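You operate a simulated robot arm through the tools that you are given. There is no shell and no other tool.

The job below is to be done with a simulated robot arm. You get a single attempt, and the scene is never put back.

JOB
Wipe up the puddle, then return the well's ice bag to the carton.
Fine: use the yellow cloth and put it back; the open carton on the bench; shut the teal hood again. Where these are worked on the way, their far stop is far enough and under half their travel is too little: teal hood. What is to be rubbed or washed off counts as gone when no trace of it is left.
Where things are to end (x, y in the base frame): ice bag within 0.06 m of [0.5, -0.29].

The check looks at the end state, three seconds after you hand in, the way a careful person would. Anything else that was tipped, shoved, dropped, spilled or broken makes it a failure. Flat cloth is picked up by pressing the open fingertips on it (5 to 10 N) and closing them slowly along it; thin cloth reads only 2 to 8 mm in the jaws.

ROBOT AND FRAMES
A 7-joint arm with a fingered hand, fixed in place. Base frame: the origin is at the foot of the arm, x ahead of it, y to its left, z up; the work surface is at about z = 0.8. Lengths are in m, angles in degrees, forces in N, time in s.
With the tool pointing down near the work surface it reaches from about 0.22 to 0.76 m from the base axis. Its first joint turns from -166.0 to 166.0 degrees. Payload 4 kg.
The tool frame sits at the grasp point between the pads (the TCP): z along the fingers, y along the line on which they close. The tips reach 0.028 m beyond it. Largest opening 0.168 m; the body of the gripper starts 0.079 m behind the TCP. The gripper is a hand of 4 fingers: y runs from the thumb to the fingers, the wrist lies at [0, 0, -0.249] in the tool frame, and closing takes about 1.5 s.
Orientation is told as [roll, pitch, yaw] about the base's x, y, z axes, in that order, counted from this pose: with the fingers straight down and closing along the base's y, the tool's x points along the base's -x, its y along +y and its z along -z.

CONTROLS
- The arm moves only by the tool apply_moves. Its argument "targets" is a list of rows, each an object of numbers (a shift or turn left out is 0, a gripper value left out holds the last): "x", "y", "z": the shift along the tool's x, y, z in cm; "rx", "ry", "rz": the turn, a rotation vector about the tool's x, y, z in degrees. In form: [{"x": .., "y": .., "z": .., "rx": .., "ry": .., "rz": ..}, ...]. A call has 1 to 20 rows; each row is the pose to reach, as a shift and turn from the pose commanded when the call began, along the tool's axes at that moment. "jaw" is the closure, from 0 (fully open) to 1 (shut), set as the call begins (left out, the last holds). A row lasts 0.2 s, in which the tool goes at most 0.05 m and 8.6 degrees; a call with a longer step from one row to the next is refused whole, and so is a gripper value outside its range. A pose out of reach is approached as far as the arm can. The call stops where the force on the tool passes 40 N (or 10 N more than at its start, if that is more) or the arm is blocked; 0.2 s more then pass. The fingers move at their own pace (about 0.153 m/s each) and stop on an object; they squeeze with about 31 N. The grip force told is the motor's: it shows also when the fingers shut on nothing. Time passes only in rows, and 0.2 s behind the last, so rows that repeat a pose let the fingers close. It gives the time, the measured TCP pose, the force on the tool (base axes), the opening and the grip force at its end, in the units of the frame above (readings bear some noise), with the torque about the TCP (base axes, N m) and any sound that the robot's microphone picked up.
- Cameras (640 x 400 px; columns grow to the right, rows downward): "scene" is fixed at [0.0395, -0.6478, 1.5416]; the picture's right is [0.78, -0.63, 0.00], its down [-0.48, -0.60, -0.64] and it looks along [0.40, 0.50, -0.77] (base axes); focal length 240 px, centre (320, 200). "wrist" rides on the gripper at [0.06, -0.06, -0.11] in the tool frame; the picture's right is [0.71, 0.71, 0.00], its down [-0.56, 0.56, -0.61] and it looks along [-0.43, 0.43, 0.79] (tool axes); focal length 265 px, centre (320, 200).
- get_image(camera): a new picture of that camera. It takes no simulated time.
- slide_trunk(by): slides the trunk up (or, below 0, down) by that many m; the arm rides with it, the base frame stays. It gives what a move gives, with no picture.
- move_fingers(finger1, finger2, finger3, thumb_bend): sets how far each is bent, from 0 (flat) to 1 (curled in); at 0.3 the hand is open as for a grip, at 0.7 the pads meet at the TCP. One left out holds its place. A second passes; each finger stops where it meets its share of the squeeze, and holds until it gets a number again. A gripper value or a shape takes the hand back. It gives what a move gives, with no picture; readings hold the bend of each and the force on the fingers (four entries, about 0 where the hand has none), thumb and palm.
- grasp_type(shape): the hand has 4 fingers and takes this shape, open, in about a second: jaw (thumb against the fingers, like two jaws); tri (thumb and two fingers); tip (a fingertip pinch); poke (one finger out to press); point (the index stretched); flat (the hand flat); cup (the hand cupped); fist (a fist). The gripper value then closes the fingers along that shape, each until it touches; the sizes above hold for jaw. It gives what a move gives, with no picture.
- locate(camera, pixels): for up to 12 pixels [column, row] of the newest picture of that camera ("zoom" is the newest enlarged one), the place [x, y, z] in the base frame of the surface seen there, good to about 0.002 m, but the place of the scene camera against the robot may be out by one fixed shift of up to 0.018 m in any direction. It takes no simulated time.
- inspect(camera, box): a new picture of the part [left, top, right, bottom] of that camera's present view, enlarged. It takes no simulated time.
- job_done(): hands the job in; it is judged then, once.

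Leave the gripper open and the arm clear of the work at the hand-in unless told otherwise.

The tools are called after "Emit:" by a JSON object that holds its "fn" and its "kwargs". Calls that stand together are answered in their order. apply_moves: Moves the arm, as the interface text tells. Its arguments: {"type":"object","properties":{"targets":{"type":"array","items":{"type":"object","properties":{"x":{"type":"number"},"y":{"type":"number"},"z":{"type":"number"},"rx":{"type":"number"},"ry":{"type":"number"},"rz":{"type":"number"}}}},"jaw":{"type":"number"}},"required":["targets"]} The other tools are called the same way: slide_trunk (by) slides the trunk up or down; grasp_type (shape) gives the hand a shape; move_fingers (finger1, finger2, finger3, thumb_bend) moves the fingers one by one; get_image (camera) takes a picture; locate (camera, pixels) gives the place of the surface under pixels of a picture; inspect (camera, box) takes an enlarged picture of a part of a camera's view; job_done () hands the job in.

At the start:

```text
time_s: 0.0
eef_pos: [0.3793, 0.0702, 1.1786]
tool_rot: [0.0, 0.0, 0.0]
wrist_force: [0.6, 0.2, 0.2]
wrist_torque: [0.0, -0.03, 0.01]
gripper_width: 0.168
grip_force: 0.1
shape: jaw
bend: [0.3, 0.3, 0.3, 0.3]
finger forces: [0.0, 0.1, 0.1, 0.0, 0.0, 0.0]
trunk travel left (down, up): [-0.525, 0.065]
```

scene: 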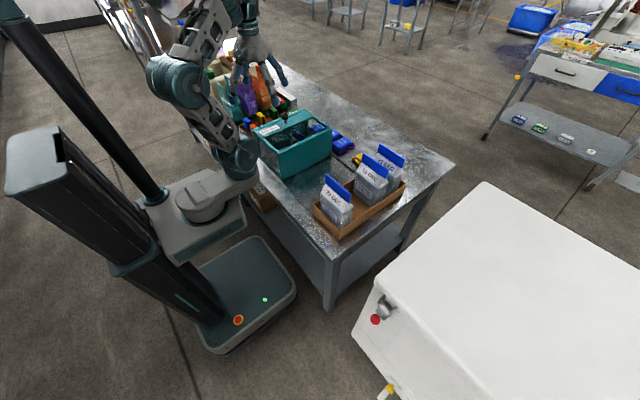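
wrist: 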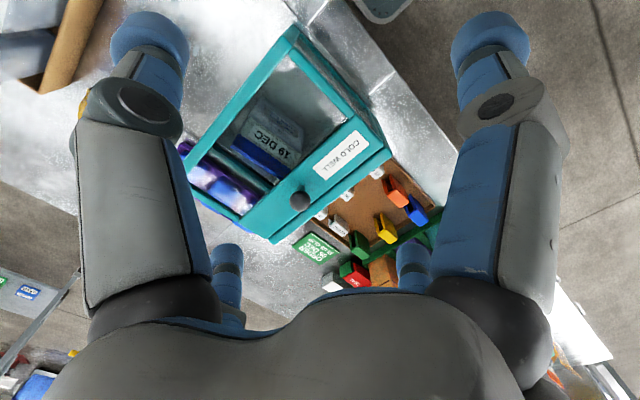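

I'll start by looking at the scene closely: the bench around the teal cold well (scene pixels about 260-330, 110-180) and the carton (about 315-405, 145-240).

Emit:
{"fn": "inspect", "kwargs": {"camera": "scene", "box": [200, 60, 360, 160]}}

Emit:
{"fn": "inspect", "kwargs": {"camera": "scene", "box": [240, 100, 460, 240]}}

Emit:
{"fn": "inspect", "kwargs": {"camera": "wrist", "box": [160, 0, 480, 300]}}

```text
4.00 times, centred on (280, 110) of scene
```

zoom: 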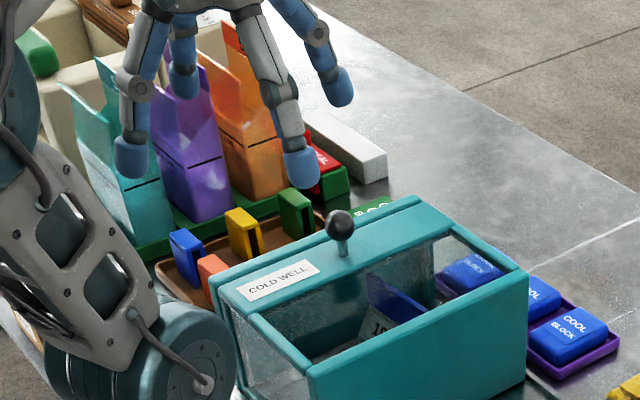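

```text
2.86 times, centred on (350, 170) of scene
```

zoom: 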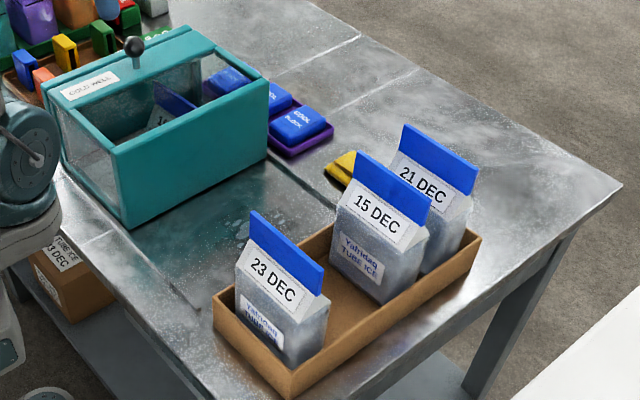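

```text
1.33 times, centred on (320, 150) of wrist
```

zoom: 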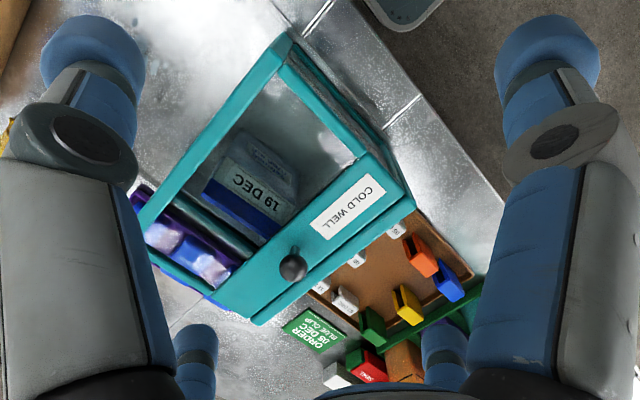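

The hood is a teal frame with glass and a knob on top. The yellow cloth shows at about scene (357,158), and a wet-looking patch lies between the hood and the carton. Next I'll measure these places.

Emit:
{"fn": "inspect", "kwargs": {"camera": "scene", "box": [240, 140, 360, 240]}}

Emit:
{"fn": "inspect", "kwargs": {"camera": "scene", "box": [310, 110, 470, 210]}}

Emit:
{"fn": "locate", "kwargs": {"camera": "scene", "pixels": [[285, 120], [254, 130], [281, 145], [331, 128], [301, 111], [284, 178], [330, 155], [357, 158], [350, 164], [312, 215], [341, 240], [405, 183]]}}

```text
4.00 times, centred on (300, 190) of scene
```

zoom: 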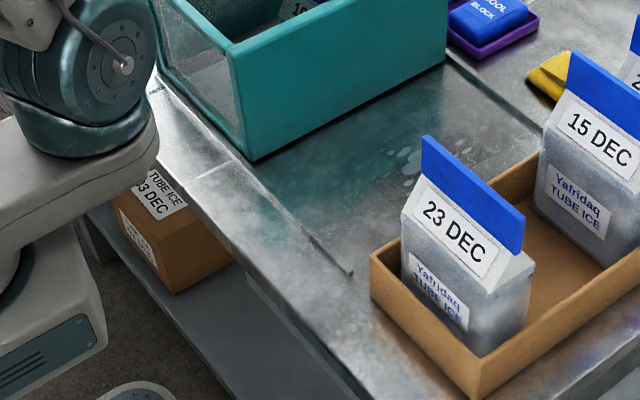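

```text
4.00 times, centred on (390, 160) of scene
```

zoom: 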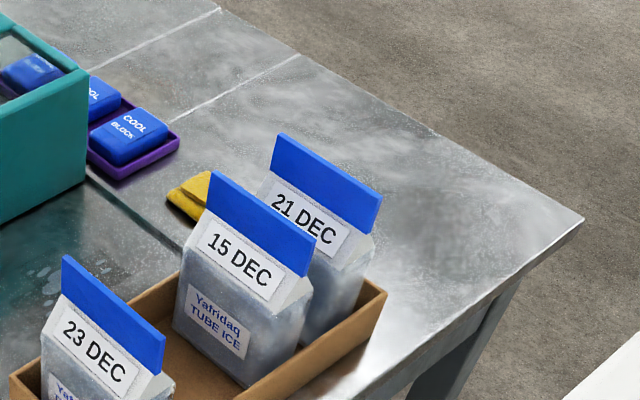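

```text
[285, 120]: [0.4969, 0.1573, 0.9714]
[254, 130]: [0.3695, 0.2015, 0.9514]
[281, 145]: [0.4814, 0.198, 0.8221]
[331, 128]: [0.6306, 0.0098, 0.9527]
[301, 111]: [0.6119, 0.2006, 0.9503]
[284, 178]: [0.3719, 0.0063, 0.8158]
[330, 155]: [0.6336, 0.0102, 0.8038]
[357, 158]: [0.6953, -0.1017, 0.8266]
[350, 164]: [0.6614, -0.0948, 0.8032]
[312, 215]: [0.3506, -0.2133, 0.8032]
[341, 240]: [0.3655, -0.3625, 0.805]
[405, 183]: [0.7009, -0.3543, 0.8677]
```

There seem to be two grooves or rails running from the hood toward the carton. I'll measure the puddle droplets at about scene (322,181), the rails, and the bag tops.

Emit:
{"fn": "inspect", "kwargs": {"camera": "scene", "box": [270, 150, 350, 210]}}

Emit:
{"fn": "locate", "kwargs": {"camera": "scene", "pixels": [[322, 181], [318, 186], [330, 177], [312, 192], [308, 205], [296, 190], [283, 178], [348, 168], [335, 155], [340, 172], [300, 178], [305, 172]]}}

Emit:
{"fn": "locate", "kwargs": {"camera": "scene", "pixels": [[327, 179], [351, 202], [340, 190], [361, 158], [389, 177], [376, 148], [403, 163], [314, 205], [347, 189], [388, 205], [330, 213], [360, 190]]}}

```text
6.67 times, centred on (310, 180) of scene
```

zoom: 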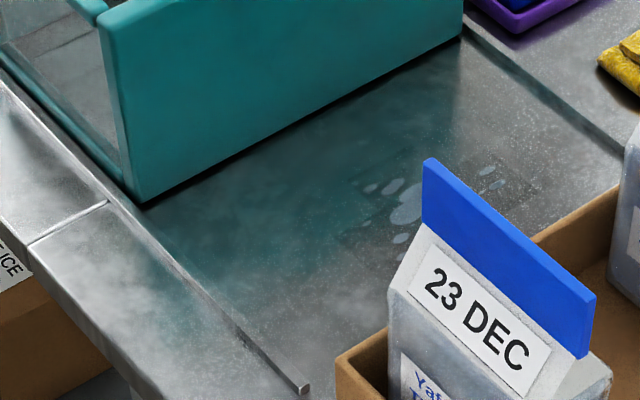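

```text
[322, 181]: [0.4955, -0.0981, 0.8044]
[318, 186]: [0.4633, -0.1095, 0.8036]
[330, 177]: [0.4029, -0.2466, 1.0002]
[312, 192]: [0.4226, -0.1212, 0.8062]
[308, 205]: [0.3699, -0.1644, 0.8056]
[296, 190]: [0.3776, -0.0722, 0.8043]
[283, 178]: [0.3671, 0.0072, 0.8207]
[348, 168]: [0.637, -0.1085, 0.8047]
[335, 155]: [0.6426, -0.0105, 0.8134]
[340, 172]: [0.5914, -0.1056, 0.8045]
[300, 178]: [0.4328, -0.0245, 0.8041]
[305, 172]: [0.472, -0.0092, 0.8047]
```

```text
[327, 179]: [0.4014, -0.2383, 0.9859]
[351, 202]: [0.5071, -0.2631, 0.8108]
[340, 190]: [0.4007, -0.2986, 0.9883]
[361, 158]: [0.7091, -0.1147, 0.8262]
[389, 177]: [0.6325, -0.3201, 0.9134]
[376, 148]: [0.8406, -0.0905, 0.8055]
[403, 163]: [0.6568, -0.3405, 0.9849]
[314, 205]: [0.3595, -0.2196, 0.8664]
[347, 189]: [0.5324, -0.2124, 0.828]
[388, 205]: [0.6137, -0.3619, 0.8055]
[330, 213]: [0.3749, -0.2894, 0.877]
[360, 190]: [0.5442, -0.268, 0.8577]
```

The rails lie at x≈0.36 and 0.64 and run to y≈-0.21. The puddle sits near (0.50,-0.10), inside the hood's path. I'll raise the hand and move it toward -y so the wrist camera can see the puddle, hood and cloth.

Emit:
{"fn": "apply_moves", "kwargs": {"targets": [{"z": -3, "y": -3}, {"z": -6, "y": -7, "x": 1}, {"z": -7, "y": -11, "x": 3}, {"z": -7, "y": -15, "x": 4}, {"z": -7, "y": -19, "x": 5}, {"z": -7, "y": -23, "x": 6}, {"z": -7, "y": -27, "x": 7}, {"z": -7, "y": -30, "x": 8}, {"z": -7, "y": -30, "x": 8}]}}

Emit:
{"fn": "get_image", "kwargs": {"camera": "wrist"}}

Emit:
{"fn": "get_image", "kwargs": {"camera": "scene"}}

```text
refused: row 2 steps farther than a row can; nothing moved
```

```text
taken
```

wrist: 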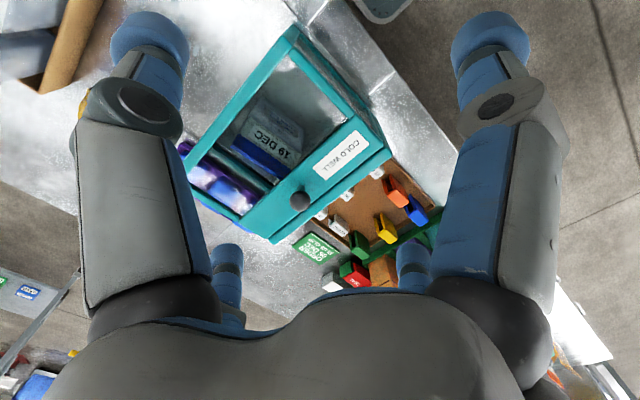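

```text
taken
```

scene: 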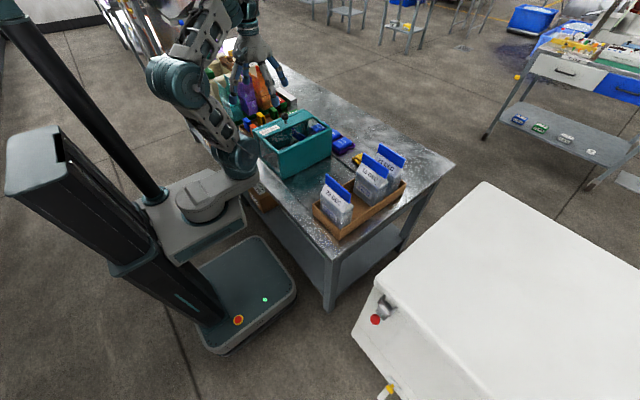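

The move was refused because one step was slightly over 5 cm, so I'll use smaller steps.

Emit:
{"fn": "apply_moves", "kwargs": {"targets": [{"z": -3, "y": -3}, {"z": -5, "y": -6, "x": 1}, {"z": -7, "y": -9, "x": 2}, {"z": -7, "y": -13, "x": 3}, {"z": -7, "y": -17, "x": 4}, {"z": -7, "y": -21, "x": 5}, {"z": -7, "y": -25, "x": 6}, {"z": -7, "y": -29, "x": 7}, {"z": -7, "y": -32, "x": 8}, {"z": -7, "y": -32, "x": 8}]}}

Emit:
{"fn": "get_image", "kwargs": {"camera": "wrist"}}

Emit:
{"fn": "get_image", "kwargs": {"camera": "scene"}}

```text
time_s: 2.2
eef_pos: [0.291, -0.2173, 1.2118]
tool_rot: [0.0, 0.0, 0.0]
wrist_force: [-0.1, 0.0, -0.9]
wrist_torque: [0.01, 0.02, -0.03]
gripper_width: 0.1679
grip_force: 0.0
shape: jaw
bend: [0.3, 0.3, 0.3, 0.3]
finger forces: [0.1, 0.0, 0.1, 0.0, 0.0, 0.0]
out of reach, approached as far as the arm can: row 1, 2, 3, 4, 5, 6, 7, 8, 9, 10
trunk travel left (down, up): [-0.525, 0.065]
```

```text
taken
```

wrist: 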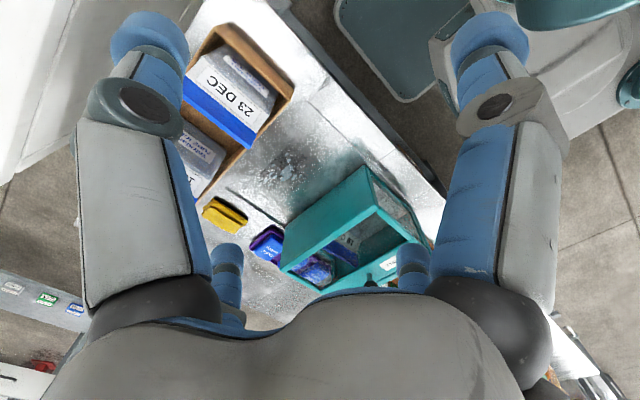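

```text
taken
```

scene: 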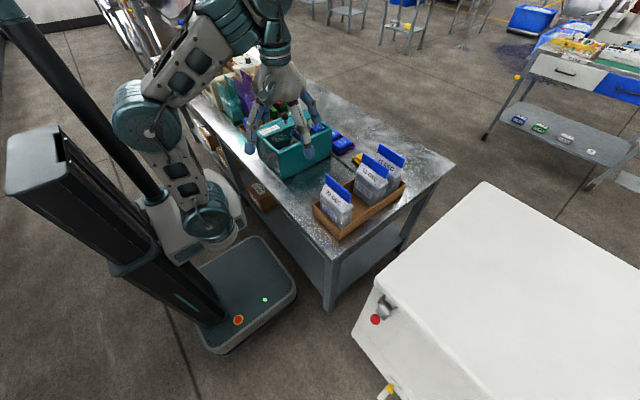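

The wrist view now shows the puddle at about (285,175), the yellow cloth at (225,215) and the hood. I'll zoom in on the wrist view.

Emit:
{"fn": "inspect", "kwargs": {"camera": "wrist", "box": [180, 100, 440, 300]}}

Emit:
{"fn": "locate", "kwargs": {"camera": "wrist", "pixels": [[285, 172], [275, 165], [297, 160], [205, 205], [240, 222], [225, 230], [212, 205], [235, 212], [283, 272], [415, 240], [365, 168], [345, 195]]}}

```text
2.00 times, centred on (310, 200) of wrist
```

zoom: 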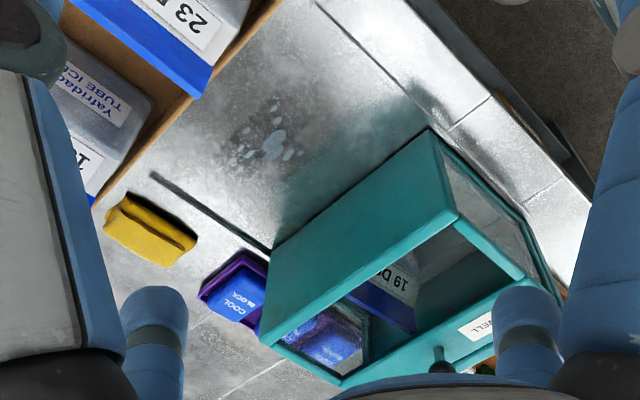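

```text
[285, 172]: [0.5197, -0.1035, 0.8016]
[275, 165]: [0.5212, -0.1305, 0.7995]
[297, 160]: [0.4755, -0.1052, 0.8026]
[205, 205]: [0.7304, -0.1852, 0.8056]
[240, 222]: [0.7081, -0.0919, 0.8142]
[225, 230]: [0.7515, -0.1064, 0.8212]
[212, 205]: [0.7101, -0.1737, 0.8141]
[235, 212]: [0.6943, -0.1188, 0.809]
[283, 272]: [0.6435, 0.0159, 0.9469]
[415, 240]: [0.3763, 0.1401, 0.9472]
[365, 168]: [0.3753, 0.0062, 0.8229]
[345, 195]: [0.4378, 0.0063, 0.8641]
```

The puddle is centred near (0.50,-0.115). The folded yellow cloth is near (0.70,-0.13) beside the right rail. I'll move closer to see both in detail, keeping the fingertips above the bag tops (z≈1.0).

Emit:
{"fn": "apply_moves", "kwargs": {"targets": [{"x": -3, "z": 2}, {"x": -6, "z": 4}, {"x": -9, "z": 6}, {"x": -12, "z": 8}, {"x": -15, "z": 10}, {"x": -18, "z": 11}, {"x": -18, "z": 11}]}}

Emit:
{"fn": "get_image", "kwargs": {"camera": "wrist"}}

```text
time_s: 3.8
eef_pos: [0.4759, -0.2171, 1.0979]
tool_rot: [0.0, 0.0, 0.0]
wrist_force: [0.9, 0.3, 0.0]
wrist_torque: [0.0, 0.0, 0.0]
gripper_width: 0.168
grip_force: 0.0
shape: jaw
bend: [0.3, 0.3, 0.3, 0.3]
finger forces: [0.0, 0.1, 0.0, 0.0, 0.1, 0.0]
trunk travel left (down, up): [-0.525, 0.065]
```

```text
taken
```

wrist: 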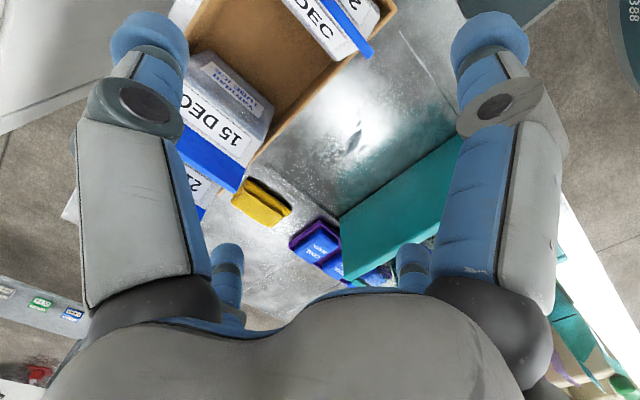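

The commanded pose restarts from the pose actually reached, which is what I want. Now I'll zoom on the cloth at about (262,205) and the puddle at about (355,140).

Emit:
{"fn": "inspect", "kwargs": {"camera": "wrist", "box": [210, 90, 450, 290]}}

Emit:
{"fn": "inspect", "kwargs": {"camera": "wrist", "box": [300, 90, 420, 190]}}

Emit:
{"fn": "locate", "kwargs": {"camera": "wrist", "pixels": [[247, 179], [232, 200], [272, 227], [290, 212], [268, 192], [260, 205], [253, 190], [270, 212], [355, 135], [350, 150], [345, 140], [365, 125]]}}

```text
2.00 times, centred on (330, 190) of wrist
```

zoom: 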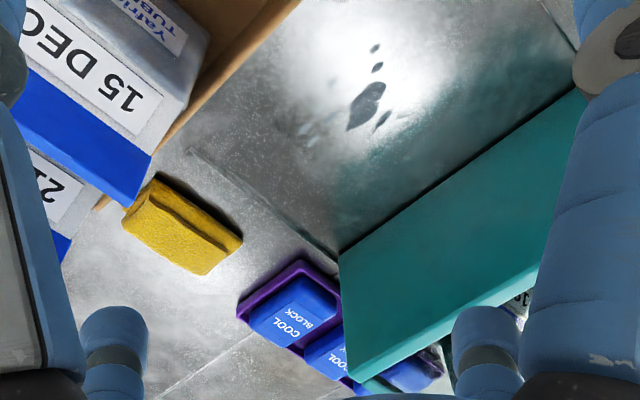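

```text
4.00 times, centred on (360, 140) of wrist
```

zoom: 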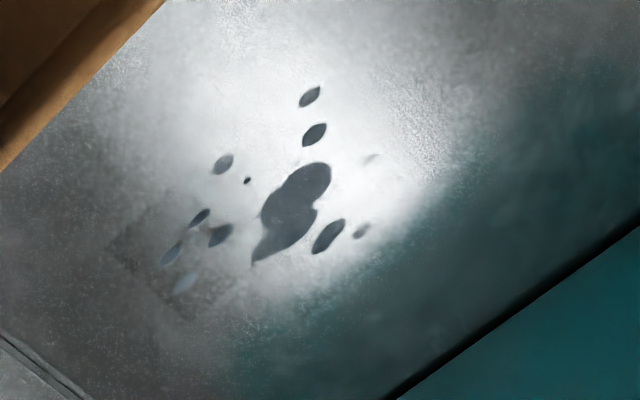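

```text
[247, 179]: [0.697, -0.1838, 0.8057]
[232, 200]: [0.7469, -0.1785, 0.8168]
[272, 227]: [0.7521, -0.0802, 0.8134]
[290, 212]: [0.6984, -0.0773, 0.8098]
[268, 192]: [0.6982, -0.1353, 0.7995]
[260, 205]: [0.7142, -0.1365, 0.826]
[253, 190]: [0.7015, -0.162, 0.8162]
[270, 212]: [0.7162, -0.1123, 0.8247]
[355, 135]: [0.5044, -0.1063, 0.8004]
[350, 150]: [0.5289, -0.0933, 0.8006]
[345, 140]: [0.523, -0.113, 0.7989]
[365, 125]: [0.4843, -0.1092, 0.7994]
```

I'll locate all the droplets in the newest 4x zoom so I know how far the puddle extends.

Emit:
{"fn": "locate", "kwargs": {"camera": "zoom", "pixels": [[310, 97], [314, 134], [223, 164], [290, 205], [325, 170], [258, 258], [328, 237], [362, 230], [200, 217], [172, 253], [185, 282], [372, 158]]}}

Emit:
{"fn": "locate", "kwargs": {"camera": "zoom", "pixels": [[165, 190], [110, 245], [195, 320], [250, 270], [20, 350], [100, 80], [400, 395], [220, 238]]}}

```text
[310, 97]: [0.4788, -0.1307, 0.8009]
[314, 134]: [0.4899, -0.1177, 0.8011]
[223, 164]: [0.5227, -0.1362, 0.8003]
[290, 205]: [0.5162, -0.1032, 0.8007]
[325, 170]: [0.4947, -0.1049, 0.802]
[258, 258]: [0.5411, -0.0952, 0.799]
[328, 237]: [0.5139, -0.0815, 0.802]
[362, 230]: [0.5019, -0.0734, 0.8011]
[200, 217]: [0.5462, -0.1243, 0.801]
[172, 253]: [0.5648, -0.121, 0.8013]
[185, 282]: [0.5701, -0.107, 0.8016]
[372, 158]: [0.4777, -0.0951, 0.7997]
```

```text
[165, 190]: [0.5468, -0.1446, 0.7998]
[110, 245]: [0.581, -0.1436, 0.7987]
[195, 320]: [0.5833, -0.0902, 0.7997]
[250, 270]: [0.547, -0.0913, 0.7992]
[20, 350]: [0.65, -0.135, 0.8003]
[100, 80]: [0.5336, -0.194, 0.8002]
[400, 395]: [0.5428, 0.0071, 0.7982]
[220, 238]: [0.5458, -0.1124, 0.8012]
```

The puddle droplets span x≈0.475 to 0.575 and y≈-0.14 to -0.07, and the bench is at z≈0.80. Before grasping, I need to know which finger is which and how they move. I'll try the tip shape here in free space and look.

Emit:
{"fn": "grasp_type", "kwargs": {"shape": "tip"}}

Emit:
{"fn": "get_image", "kwargs": {"camera": "wrist"}}

Emit:
{"fn": "inspect", "kwargs": {"camera": "scene", "box": [240, 20, 400, 160]}}

```text
time_s: 4.7
eef_pos: [0.4751, -0.2176, 1.099]
tool_rot: [0.0, 0.0, -0.1]
wrist_force: [-1.2, -0.1, 1.3]
wrist_torque: [0.0, -0.02, 0.02]
gripper_width: 0.168
grip_force: 0.1
shape: tip
bend: [0.11, 0.3, 0.11, 0.3]
finger forces: [0.1, 0.0, 0.0, 0.1, 0.1, 0.0]
trunk travel left (down, up): [-0.525, 0.065]
```

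```text
taken
```

wrist: 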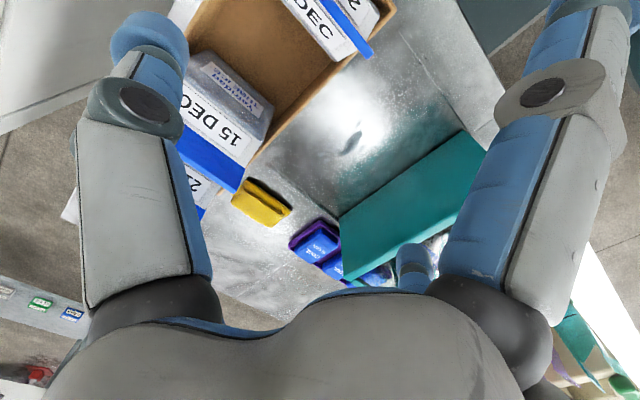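

```text
2.86 times, centred on (320, 90) of scene
```

zoom: 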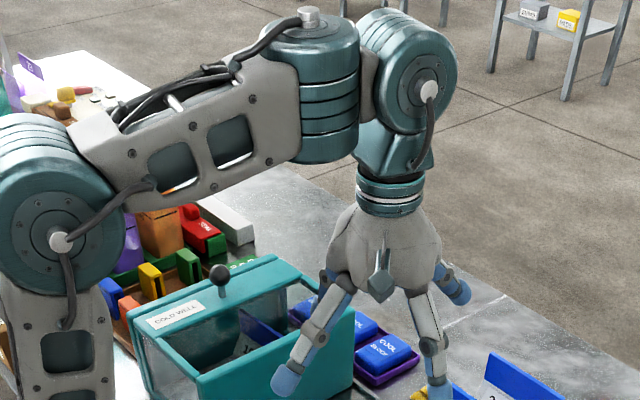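

In tip shape, fingers 1 and 3 (along tool ±x) fold outward, while finger 2 and the thumb pinch along tool y. I'll close it in free air to see how the tips meet.

Emit:
{"fn": "apply_moves", "kwargs": {"targets": [{"z": 0}, {"z": 0}, {"z": 0}, {"z": 0}, {"z": 0}, {"z": 0}, {"z": 0}, {"z": 0}], "jaw": 1}}

Emit:
{"fn": "get_image", "kwargs": {"camera": "wrist"}}

Emit:
{"fn": "inspect", "kwargs": {"camera": "scene", "box": [240, 20, 400, 160]}}

```text
time_s: 6.5
eef_pos: [0.4759, -0.2174, 1.0974]
tool_rot: [0.0, -0.1, 0.0]
wrist_force: [-0.1, -0.3, 0.5]
wrist_torque: [0.02, 0.0, -0.01]
gripper_width: 0.0
grip_force: 30.9
shape: tip
bend: [0.27, 0.7, 0.27, 0.7]
finger forces: [0.0, 0.0, 0.1, 0.1, 0.1, 0.0]
trunk travel left (down, up): [-0.525, 0.065]
```

```text
taken
```

wrist: 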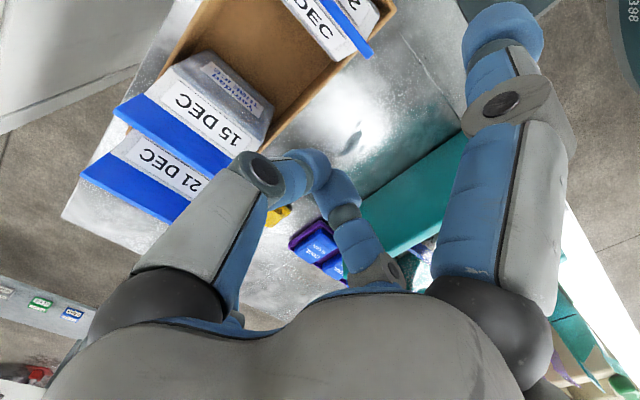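

```text
2.86 times, centred on (320, 90) of scene
```

zoom: 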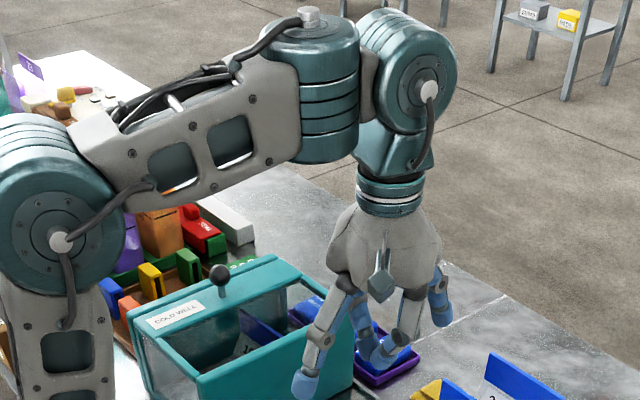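

The tip pinch closes cleanly, with fingers 1 and 3 kept out of the way. Next I'll turn the tool by yaw -90 so the fingers close along base x across the cloth, and move to where the wrist camera faces the cloth.

Emit:
{"fn": "apply_moves", "kwargs": {"targets": [{"x": -1, "y": 2, "rz": 8}, {"x": -2, "y": 4, "rz": 16}, {"x": -3, "y": 6, "rz": 24}, {"x": -4, "y": 8, "rz": 32}, {"x": -5, "y": 10, "rz": 40}, {"x": -6, "y": 12, "rz": 48}, {"x": -7, "y": 14, "rz": 56}, {"x": -8, "y": 16, "rz": 64}, {"x": -9, "y": 18, "rz": 72}, {"x": -10, "y": 19.5, "rz": 80}, {"x": -10.4, "y": 19.7, "rz": 88}, {"x": -10.4, "y": 19.7, "rz": 90}, {"x": -10.4, "y": 19.7, "rz": 90}], "jaw": 0}}

Emit:
{"fn": "get_image", "kwargs": {"camera": "wrist"}}

Emit:
{"fn": "get_image", "kwargs": {"camera": "scene"}}

```text
time_s: 9.3
eef_pos: [0.5787, -0.0192, 1.0981]
tool_rot: [0.0, -0.1, -90.1]
wrist_force: [0.1, -0.3, -0.4]
wrist_torque: [0.0, 0.02, 0.03]
gripper_width: 0.1679
grip_force: 0.1
shape: tip
bend: [0.11, 0.3, 0.11, 0.3]
finger forces: [0.1, 0.0, 0.0, 0.0, 0.0, 0.1]
trunk travel left (down, up): [-0.525, 0.065]
```

```text
taken
```

wrist: 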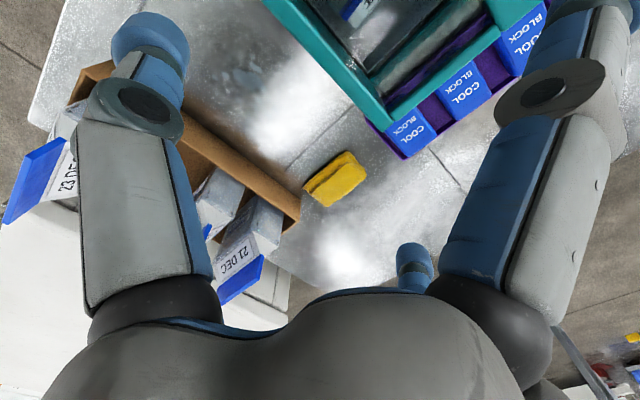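

```text
taken
```

scene: 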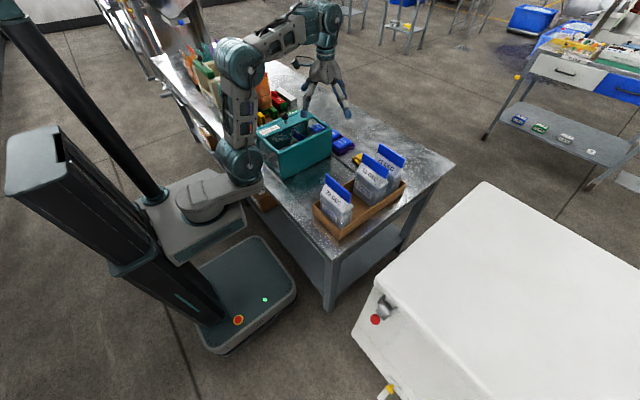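

The rotation worked. The cloth is at about wrist pixel (335,180), and the hood's interior and the cool-block tray are also in view. I'll zoom on both.

Emit:
{"fn": "inspect", "kwargs": {"camera": "wrist", "box": [290, 135, 386, 225]}}

Emit:
{"fn": "locate", "kwargs": {"camera": "wrist", "pixels": [[303, 186], [348, 151], [366, 172], [322, 206], [335, 165], [345, 175], [320, 190], [312, 180], [355, 160], [340, 192], [300, 195], [390, 130]]}}

Emit:
{"fn": "inspect", "kwargs": {"camera": "wrist", "box": [260, 0, 560, 170]}}

```text
4.44 times, centred on (338, 180) of wrist
```

zoom: 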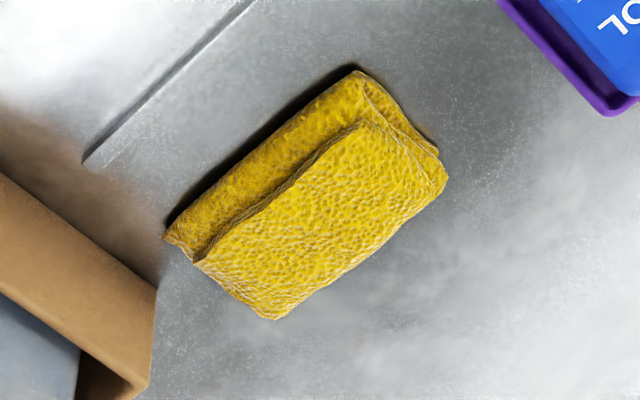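

```text
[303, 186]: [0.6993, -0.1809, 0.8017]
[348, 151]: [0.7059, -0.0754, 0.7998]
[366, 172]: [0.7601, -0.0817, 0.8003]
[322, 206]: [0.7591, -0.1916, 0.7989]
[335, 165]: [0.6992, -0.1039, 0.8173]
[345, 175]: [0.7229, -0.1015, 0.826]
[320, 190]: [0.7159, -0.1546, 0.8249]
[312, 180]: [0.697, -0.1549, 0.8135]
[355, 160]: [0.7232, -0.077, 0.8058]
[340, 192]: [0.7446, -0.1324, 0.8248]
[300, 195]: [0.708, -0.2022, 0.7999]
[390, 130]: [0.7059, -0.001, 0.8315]
```

```text
2.13 times, centred on (410, 85) of wrist
```

zoom: 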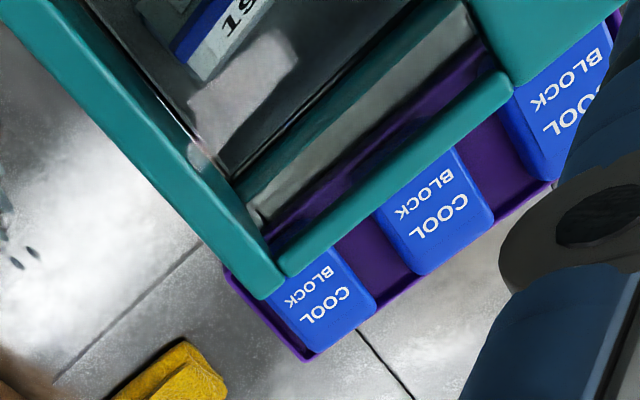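

The cloth is a folded pad of about 0.058 (x) by 0.105 (y) by 0.026 m, centred at (0.727,-0.131). I'll check in free air what fingers 1 and 3 look like at bend 0, since I want them clear while finger 2 and the thumb pinch.

Emit:
{"fn": "move_fingers", "kwargs": {"finger1": 0, "finger3": 0, "finger2": 0.4, "thumb_bend": 0.4}}

Emit:
{"fn": "get_image", "kwargs": {"camera": "wrist"}}

Emit:
{"fn": "inspect", "kwargs": {"camera": "scene", "box": [240, 20, 400, 160]}}

```text
time_s: 10.3
eef_pos: [0.5788, -0.0187, 1.0996]
tool_rot: [0.0, 0.0, -90.0]
wrist_force: [-0.5, -0.9, -0.1]
wrist_torque: [0.0, 0.04, 0.03]
gripper_width: 0.1332
grip_force: 0.2
shape: fingers
bend: [0.0, 0.4, 0.0, 0.4]
finger forces: [0.1, 0.1, 0.0, 0.0, 0.0, 0.2]
trunk travel left (down, up): [-0.525, 0.065]
```

```text
taken
```

wrist: 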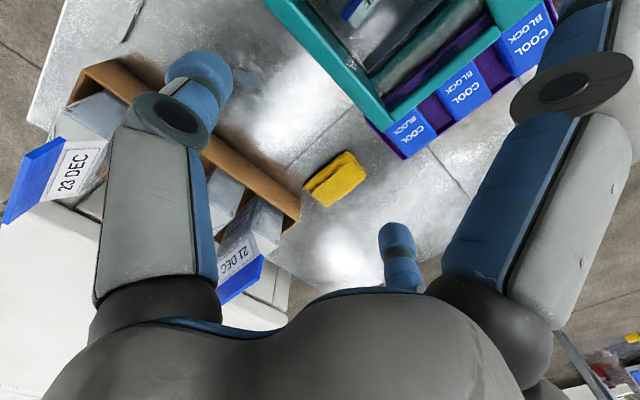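

```text
2.86 times, centred on (320, 90) of scene
```

zoom: 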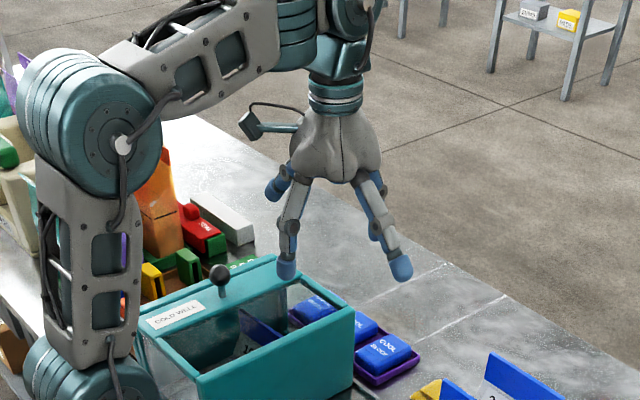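

Bend 0 splays fingers 1 and 3 wide, while the plain jaw shape is more compact and will hold the pad from all four sides. I'll go back to the jaw shape and check exactly where the carton's corner is relative to the cloth.

Emit:
{"fn": "grasp_type", "kwargs": {"shape": "jaw"}}

Emit:
{"fn": "locate", "kwargs": {"camera": "wrist", "pixels": [[299, 197], [296, 212], [290, 205], [262, 240], [260, 262], [222, 295], [250, 258], [280, 215], [240, 155], [180, 120]]}}

```text
time_s: 11.2
eef_pos: [0.5783, -0.0184, 1.0976]
tool_rot: [0.0, -0.1, -90.0]
wrist_force: [0.7, -0.5, -0.4]
wrist_torque: [-0.02, -0.01, 0.03]
gripper_width: 0.1681
grip_force: 0.1
shape: jaw
bend: [0.3, 0.3, 0.3, 0.3]
finger forces: [0.0, 0.1, 0.0, 0.0, 0.0, 0.0]
trunk travel left (down, up): [-0.525, 0.065]
```

```text
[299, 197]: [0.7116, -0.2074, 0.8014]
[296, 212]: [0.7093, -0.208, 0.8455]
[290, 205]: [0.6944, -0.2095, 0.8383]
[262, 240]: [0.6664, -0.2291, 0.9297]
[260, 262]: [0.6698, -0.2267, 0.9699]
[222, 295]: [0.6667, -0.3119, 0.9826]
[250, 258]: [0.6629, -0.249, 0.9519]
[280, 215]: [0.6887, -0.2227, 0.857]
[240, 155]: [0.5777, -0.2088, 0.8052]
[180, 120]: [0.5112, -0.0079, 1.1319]
```

The carton's outer corner is at about (0.71,-0.208), close to where the -y finger would come down. I'll part-close the jaw to about 0.13 m opening (closure 0.25), which gives margin on all sides, and move above the cloth at z≈1.0 first.

Emit:
{"fn": "apply_moves", "kwargs": {"targets": [{"y": 3, "x": -2.2, "z": 0}, {"y": 6, "x": -4.4, "z": 1}, {"y": 9, "x": -6.6, "z": 2}, {"y": 12, "x": -8.8, "z": 4}, {"y": 15, "x": -11.2, "z": 6}, {"y": 15, "x": -11.2, "z": 8}, {"y": 15, "x": -11.2, "z": 10}, {"y": 15, "x": -11.2, "z": 10}], "jaw": 0.25}}

Emit:
{"fn": "get_image", "kwargs": {"camera": "wrist"}}

Emit:
{"fn": "inspect", "kwargs": {"camera": "scene", "box": [280, 60, 440, 200]}}

```text
time_s: 13.0
eef_pos: [0.7268, -0.1318, 0.9975]
tool_rot: [-0.1, 0.0, -90.0]
wrist_force: [0.6, 0.7, 0.3]
wrist_torque: [0.03, 0.05, 0.01]
gripper_width: 0.1263
grip_force: 0.0
shape: jaw
bend: [0.24, 0.24, 0.24, 0.24]
finger forces: [0.0, 0.0, 0.1, 0.1, 0.0, 0.0]
out of reach, approached as far as the arm can: row 5, 6
trunk travel left (down, up): [-0.525, 0.065]
```

```text
taken
```

wrist: 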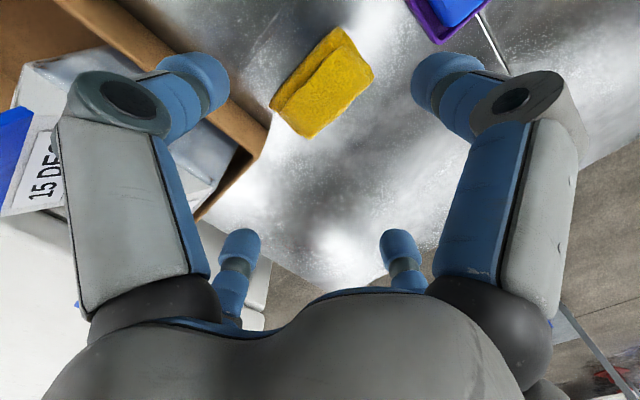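

```text
2.86 times, centred on (360, 130) of scene
```

zoom: 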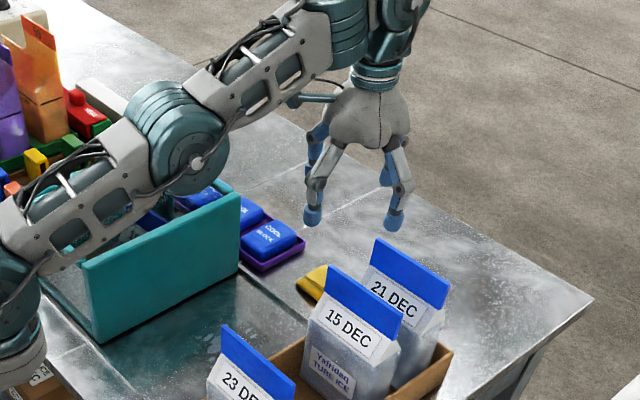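

The opening reads 0.126 m as intended. The elbow sits near the hood in the scene view, so before going down I'll check where the arm's links are relative to the hood.

Emit:
{"fn": "get_image", "kwargs": {"camera": "scene"}}

Emit:
{"fn": "locate", "kwargs": {"camera": "scene", "pixels": [[316, 118], [310, 125], [322, 128], [300, 140], [285, 150], [262, 150], [250, 175], [345, 90], [330, 108], [375, 95], [295, 122], [305, 112]]}}

```text
taken
```

scene: 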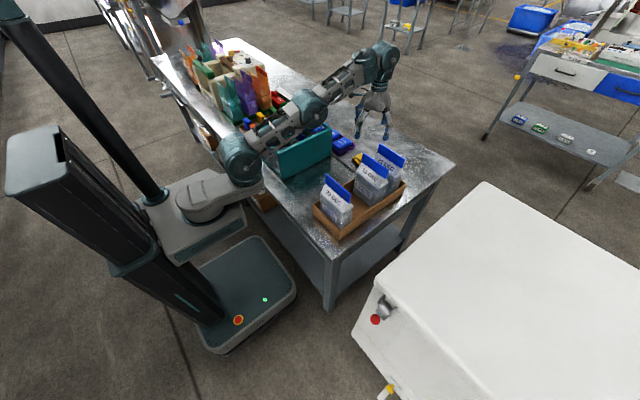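

```text
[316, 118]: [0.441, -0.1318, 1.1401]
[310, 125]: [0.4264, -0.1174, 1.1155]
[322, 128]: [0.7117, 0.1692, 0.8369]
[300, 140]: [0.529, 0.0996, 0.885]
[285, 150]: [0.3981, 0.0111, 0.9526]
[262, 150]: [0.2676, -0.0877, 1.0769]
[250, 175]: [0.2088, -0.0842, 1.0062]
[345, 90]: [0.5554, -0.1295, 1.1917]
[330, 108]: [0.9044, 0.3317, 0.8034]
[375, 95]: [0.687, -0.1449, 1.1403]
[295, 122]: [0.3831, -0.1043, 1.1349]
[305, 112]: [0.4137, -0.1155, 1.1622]
```

The links pass over the puddle area at z≈1.1, clear of both hood and bags. I'll descend to z≈0.87 over the cloth and check.

Emit:
{"fn": "apply_moves", "kwargs": {"targets": [{"z": 3}, {"z": 6}, {"z": 9}, {"z": 11}, {"z": 12.5}, {"z": 12.5}]}}

Emit:
{"fn": "get_image", "kwargs": {"camera": "wrist"}}

Emit:
{"fn": "inspect", "kwargs": {"camera": "scene", "box": [280, 60, 440, 200]}}

```text
time_s: 14.4
eef_pos: [0.7261, -0.1308, 0.8728]
tool_rot: [-0.1, 0.0, -89.9]
wrist_force: [0.8, -0.5, -0.2]
wrist_torque: [0.02, -0.02, -0.01]
gripper_width: 0.1264
grip_force: 0.0
shape: jaw
bend: [0.24, 0.24, 0.24, 0.24]
finger forces: [0.1, 0.0, 0.0, 0.0, 0.0, 0.0]
trunk travel left (down, up): [-0.525, 0.065]
```

```text
taken
```

wrist: 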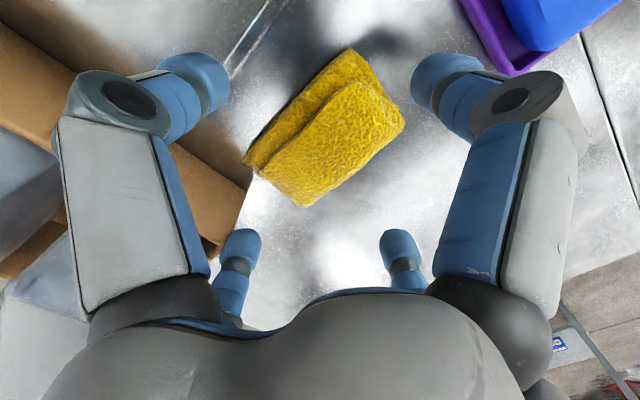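

```text
2.86 times, centred on (360, 130) of scene
```

zoom: 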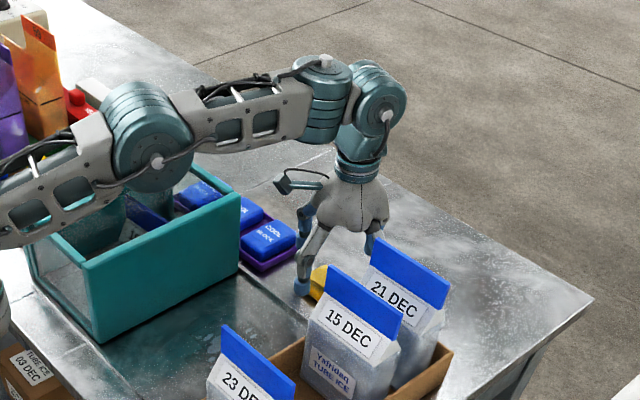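

At z=0.873 the fingers surround the cloth. I'll re-measure the cloth's edges from this close view.

Emit:
{"fn": "locate", "kwargs": {"camera": "wrist", "pixels": [[248, 158], [346, 52], [403, 120], [305, 205], [325, 130], [290, 110], [300, 105], [350, 160], [262, 172], [385, 90], [212, 80], [445, 85]]}}

```text
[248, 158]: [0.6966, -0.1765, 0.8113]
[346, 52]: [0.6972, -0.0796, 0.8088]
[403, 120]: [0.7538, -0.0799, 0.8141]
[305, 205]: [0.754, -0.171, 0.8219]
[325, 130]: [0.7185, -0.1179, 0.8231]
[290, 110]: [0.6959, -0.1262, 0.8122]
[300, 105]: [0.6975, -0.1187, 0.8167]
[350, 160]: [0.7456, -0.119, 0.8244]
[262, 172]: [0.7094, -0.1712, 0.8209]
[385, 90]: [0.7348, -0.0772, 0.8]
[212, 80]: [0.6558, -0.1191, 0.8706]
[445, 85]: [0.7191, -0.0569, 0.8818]
```

The cloth spans x 0.695 to 0.757 and y -0.178 to -0.078, and the hand is centred on it. I'll lower to TCP z≈0.836, which puts the tips about 8 mm above the bench.

Emit:
{"fn": "apply_moves", "kwargs": {"targets": [{"z": 1.2}, {"z": 2.4}, {"z": 3.2, "x": 0.1}, {"z": 3.7, "x": 0.2}, {"z": 3.7, "x": 0.2}]}}

Emit:
{"fn": "get_image", "kwargs": {"camera": "wrist"}}

```text
time_s: 15.6
eef_pos: [0.7273, -0.1304, 0.8363]
tool_rot: [0.1, 0.0, -90.0]
wrist_force: [0.5, 0.8, 0.2]
wrist_torque: [-0.03, 0.07, 0.1]
gripper_width: 0.1261
grip_force: 0.0
shape: jaw
bend: [0.24, 0.24, 0.24, 0.24]
finger forces: [0.0, 0.0, 1.2, 0.1, 0.0, 0.0]
trunk travel left (down, up): [-0.525, 0.065]
```

```text
taken
```

wrist: 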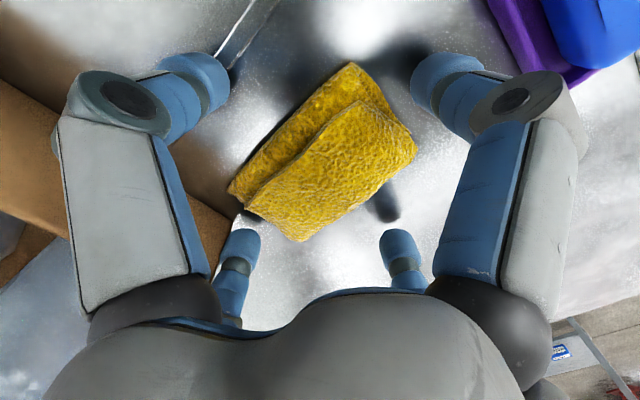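

Finger 3, on the carton side, reads 1.2 N and may just be brushing the carton corner. Closing draws it inward, so I'll close gradually and watch the forces.

Emit:
{"fn": "apply_moves", "kwargs": {"targets": [{"z": 0}, {"z": 0}, {"z": 0}], "jaw": 0.36}}

Emit:
{"fn": "inspect", "kwargs": {"camera": "wrist", "box": [200, 40, 440, 290]}}

```text
time_s: 16.4
eef_pos: [0.728, -0.1307, 0.8369]
tool_rot: [0.0, -0.1, -90.0]
wrist_force: [0.7, -1.7, 0.0]
wrist_torque: [0.02, 0.03, -0.02]
gripper_width: 0.1082
grip_force: 0.0
shape: jaw
bend: [0.27, 0.28, 0.27, 0.28]
finger forces: [0.2, 0.0, 0.5, 0.1, 0.1, 0.0]
trunk travel left (down, up): [-0.525, 0.065]
```

```text
1.60 times, centred on (320, 165) of wrist
```

zoom: 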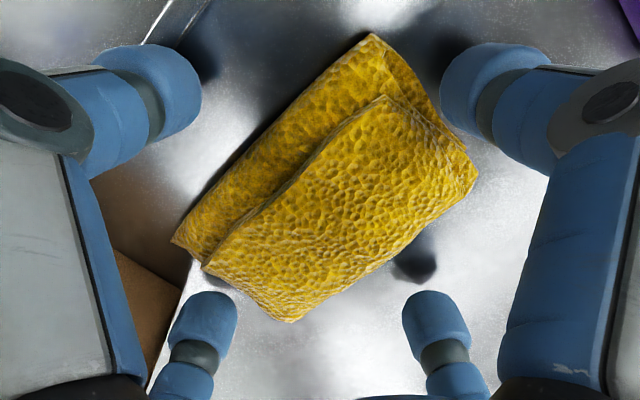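

Fingers 1 and 3 now touch the cloth's ends lightly. I'll close further so the thumb and finger 2 take hold.

Emit:
{"fn": "apply_moves", "kwargs": {"targets": [{"z": 0}, {"z": 0}, {"z": 0}, {"z": 0}, {"z": 0}], "jaw": 0.75}}

Emit:
{"fn": "inspect", "kwargs": {"camera": "wrist", "box": [200, 40, 440, 290]}}

```text
time_s: 17.6
eef_pos: [0.7275, -0.1295, 0.8374]
tool_rot: [0.0, 0.0, -90.0]
wrist_force: [-0.4, -0.8, 5.7]
wrist_torque: [0.0, 0.06, 0.03]
gripper_width: 0.0696
grip_force: 31.2
shape: jaw
bend: [0.3, 0.79, 0.3, 0.45]
finger forces: [25.7, 30.4, 25.7, 0.1, 34.2, 0.0]
trunk travel left (down, up): [-0.525, 0.065]
```

```text
1.60 times, centred on (320, 165) of wrist
```

zoom: 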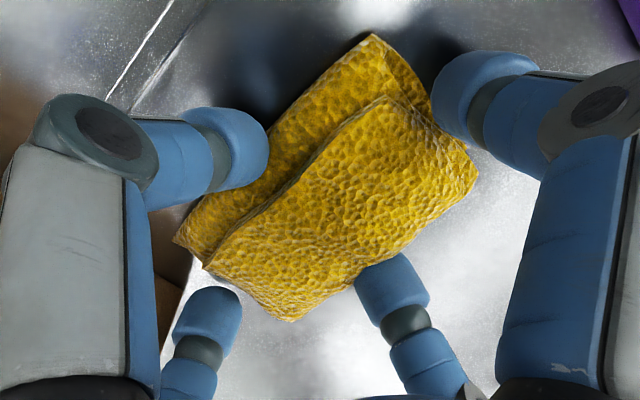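

All four fingers have the pad (25 to 34 N each). I'll lift it 4 cm and check that it comes along.

Emit:
{"fn": "apply_moves", "kwargs": {"targets": [{"z": -1}, {"z": -2}, {"z": -3}, {"z": -4}, {"z": -4}]}}

Emit:
{"fn": "get_image", "kwargs": {"camera": "wrist"}}

Emit:
{"fn": "inspect", "kwargs": {"camera": "scene", "box": [300, 100, 420, 200]}}

```text
time_s: 18.8
eef_pos: [0.7284, -0.1297, 0.8761]
tool_rot: [0.0, 0.1, -90.0]
wrist_force: [0.3, 0.8, 0.1]
wrist_torque: [0.02, 0.02, 0.01]
gripper_width: 0.0694
grip_force: 30.7
shape: jaw
bend: [0.3, 0.79, 0.3, 0.45]
finger forces: [25.7, 30.4, 25.6, 0.0, 33.6, 0.1]
trunk travel left (down, up): [-0.525, 0.065]
```

```text
taken
```

wrist: 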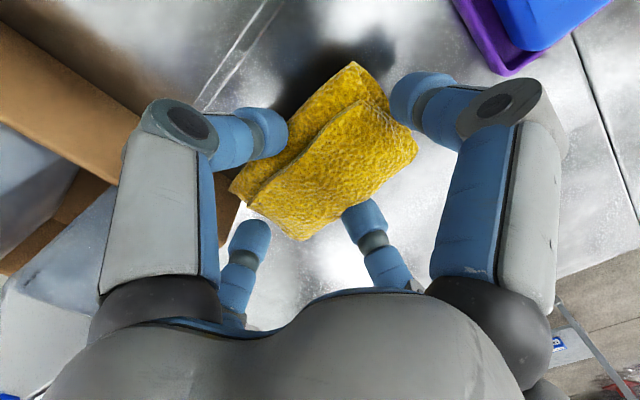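

```text
4.00 times, centred on (360, 150) of scene
```

zoom: 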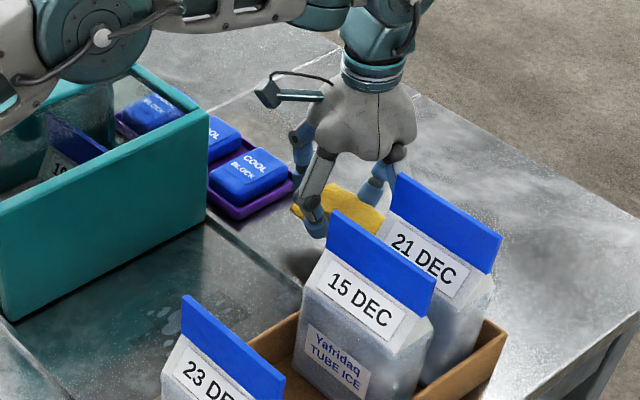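

The pad holds as one piece; its underside is about 0.0365 m below the TCP. The pose to put it back is TCP (0.7275,-0.130,0.837), yaw -90. At this yaw the pad is 0.105 m long in y, so at y=-0.105 it covers the whole puddle width and only x strokes are needed. I'll lift, shift +y away from the carton, then carry it over the puddle.

Emit:
{"fn": "apply_moves", "kwargs": {"targets": [{"z": -2}, {"z": -3, "x": 1.2}, {"z": -3, "x": 2.5}, {"z": -3, "x": 2.5, "y": -4}, {"z": -3, "x": 2.5, "y": -8}, {"z": -3, "x": 2.5, "y": -12}, {"z": -3, "x": 2.5, "y": -16}, {"z": -3, "x": 2.5, "y": -19.5}, {"z": -3, "x": 2.5, "y": -19.5}]}}

Emit:
{"fn": "get_image", "kwargs": {"camera": "wrist"}}

Emit:
{"fn": "inspect", "kwargs": {"camera": "scene", "box": [240, 90, 400, 220]}}

```text
time_s: 20.8
eef_pos: [0.5329, -0.1039, 0.9072]
tool_rot: [0.0, -0.1, -89.9]
wrist_force: [0.3, -0.6, 1.2]
wrist_torque: [-0.01, 0.01, 0.0]
gripper_width: 0.0693
grip_force: 31.3
shape: jaw
bend: [0.3, 0.79, 0.3, 0.45]
finger forces: [25.5, 30.4, 25.7, 0.0, 33.3, 0.0]
trunk travel left (down, up): [-0.525, 0.065]
```

```text
taken
```

wrist: 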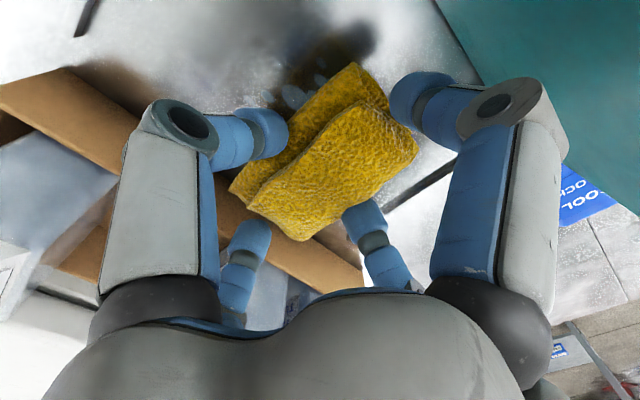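

```text
3.08 times, centred on (320, 155) of scene
```

zoom: 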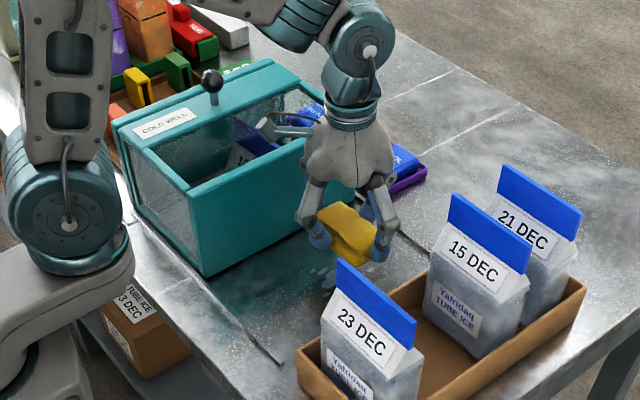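

The hand is clear of both the hood and the bags. I'll move to x≈0.575 and lower until the cloth just meets the bench, watching the force.

Emit:
{"fn": "apply_moves", "kwargs": {"targets": [{"y": 2.1, "z": 1}, {"y": 4.2, "z": 3}, {"y": 4.2, "z": 5}, {"y": 4.2, "z": 6}, {"y": 4.2, "z": 6.5}, {"y": 4.2, "z": 6.9}, {"y": 4.2, "z": 6.9}]}}

```text
time_s: 22.4
eef_pos: [0.575, -0.1041, 0.838]
tool_rot: [0.0, 0.0, -90.0]
wrist_force: [-0.4, -0.8, -0.8]
wrist_torque: [0.02, -0.02, 0.02]
gripper_width: 0.0693
grip_force: 31.0
shape: jaw
bend: [0.3, 0.79, 0.3, 0.45]
finger forces: [25.5, 30.4, 25.7, 0.0, 33.4, 0.1]
trunk travel left (down, up): [-0.525, 0.065]
```

No contact yet at TCP z=0.838. I'll press down in small steps.

Emit:
{"fn": "apply_moves", "kwargs": {"targets": [{"z": 0.1}, {"z": 0.2}, {"z": 0.2}]}}

Emit:
{"fn": "apply_moves", "kwargs": {"targets": [{"z": 0.1}, {"z": 0.2}, {"z": 0.2}]}}

```text
time_s: 23.2
eef_pos: [0.5745, -0.105, 0.8381]
tool_rot: [0.1, 0.0, -90.0]
wrist_force: [-0.4, -0.5, 13.1]
wrist_torque: [0.01, 0.14, 0.03]
gripper_width: 0.0692
grip_force: 30.8
shape: jaw
bend: [0.3, 0.79, 0.3, 0.45]
finger forces: [26.4, 31.0, 26.6, 0.0, 34.5, 0.1]
trunk travel left (down, up): [-0.525, 0.065]
```

```text
time_s: 24.0
eef_pos: [0.5741, -0.1056, 0.8367]
tool_rot: [0.4, -0.1, -90.0]
wrist_force: [0.7, -2.3, 34.8]
wrist_torque: [-0.01, 0.2, 0.05]
gripper_width: 0.0694
grip_force: 31.2
shape: jaw
bend: [0.3, 0.79, 0.3, 0.45]
finger forces: [27.9, 33.1, 28.2, 0.1, 36.9, 0.0]
trunk travel left (down, up): [-0.525, 0.065]
```

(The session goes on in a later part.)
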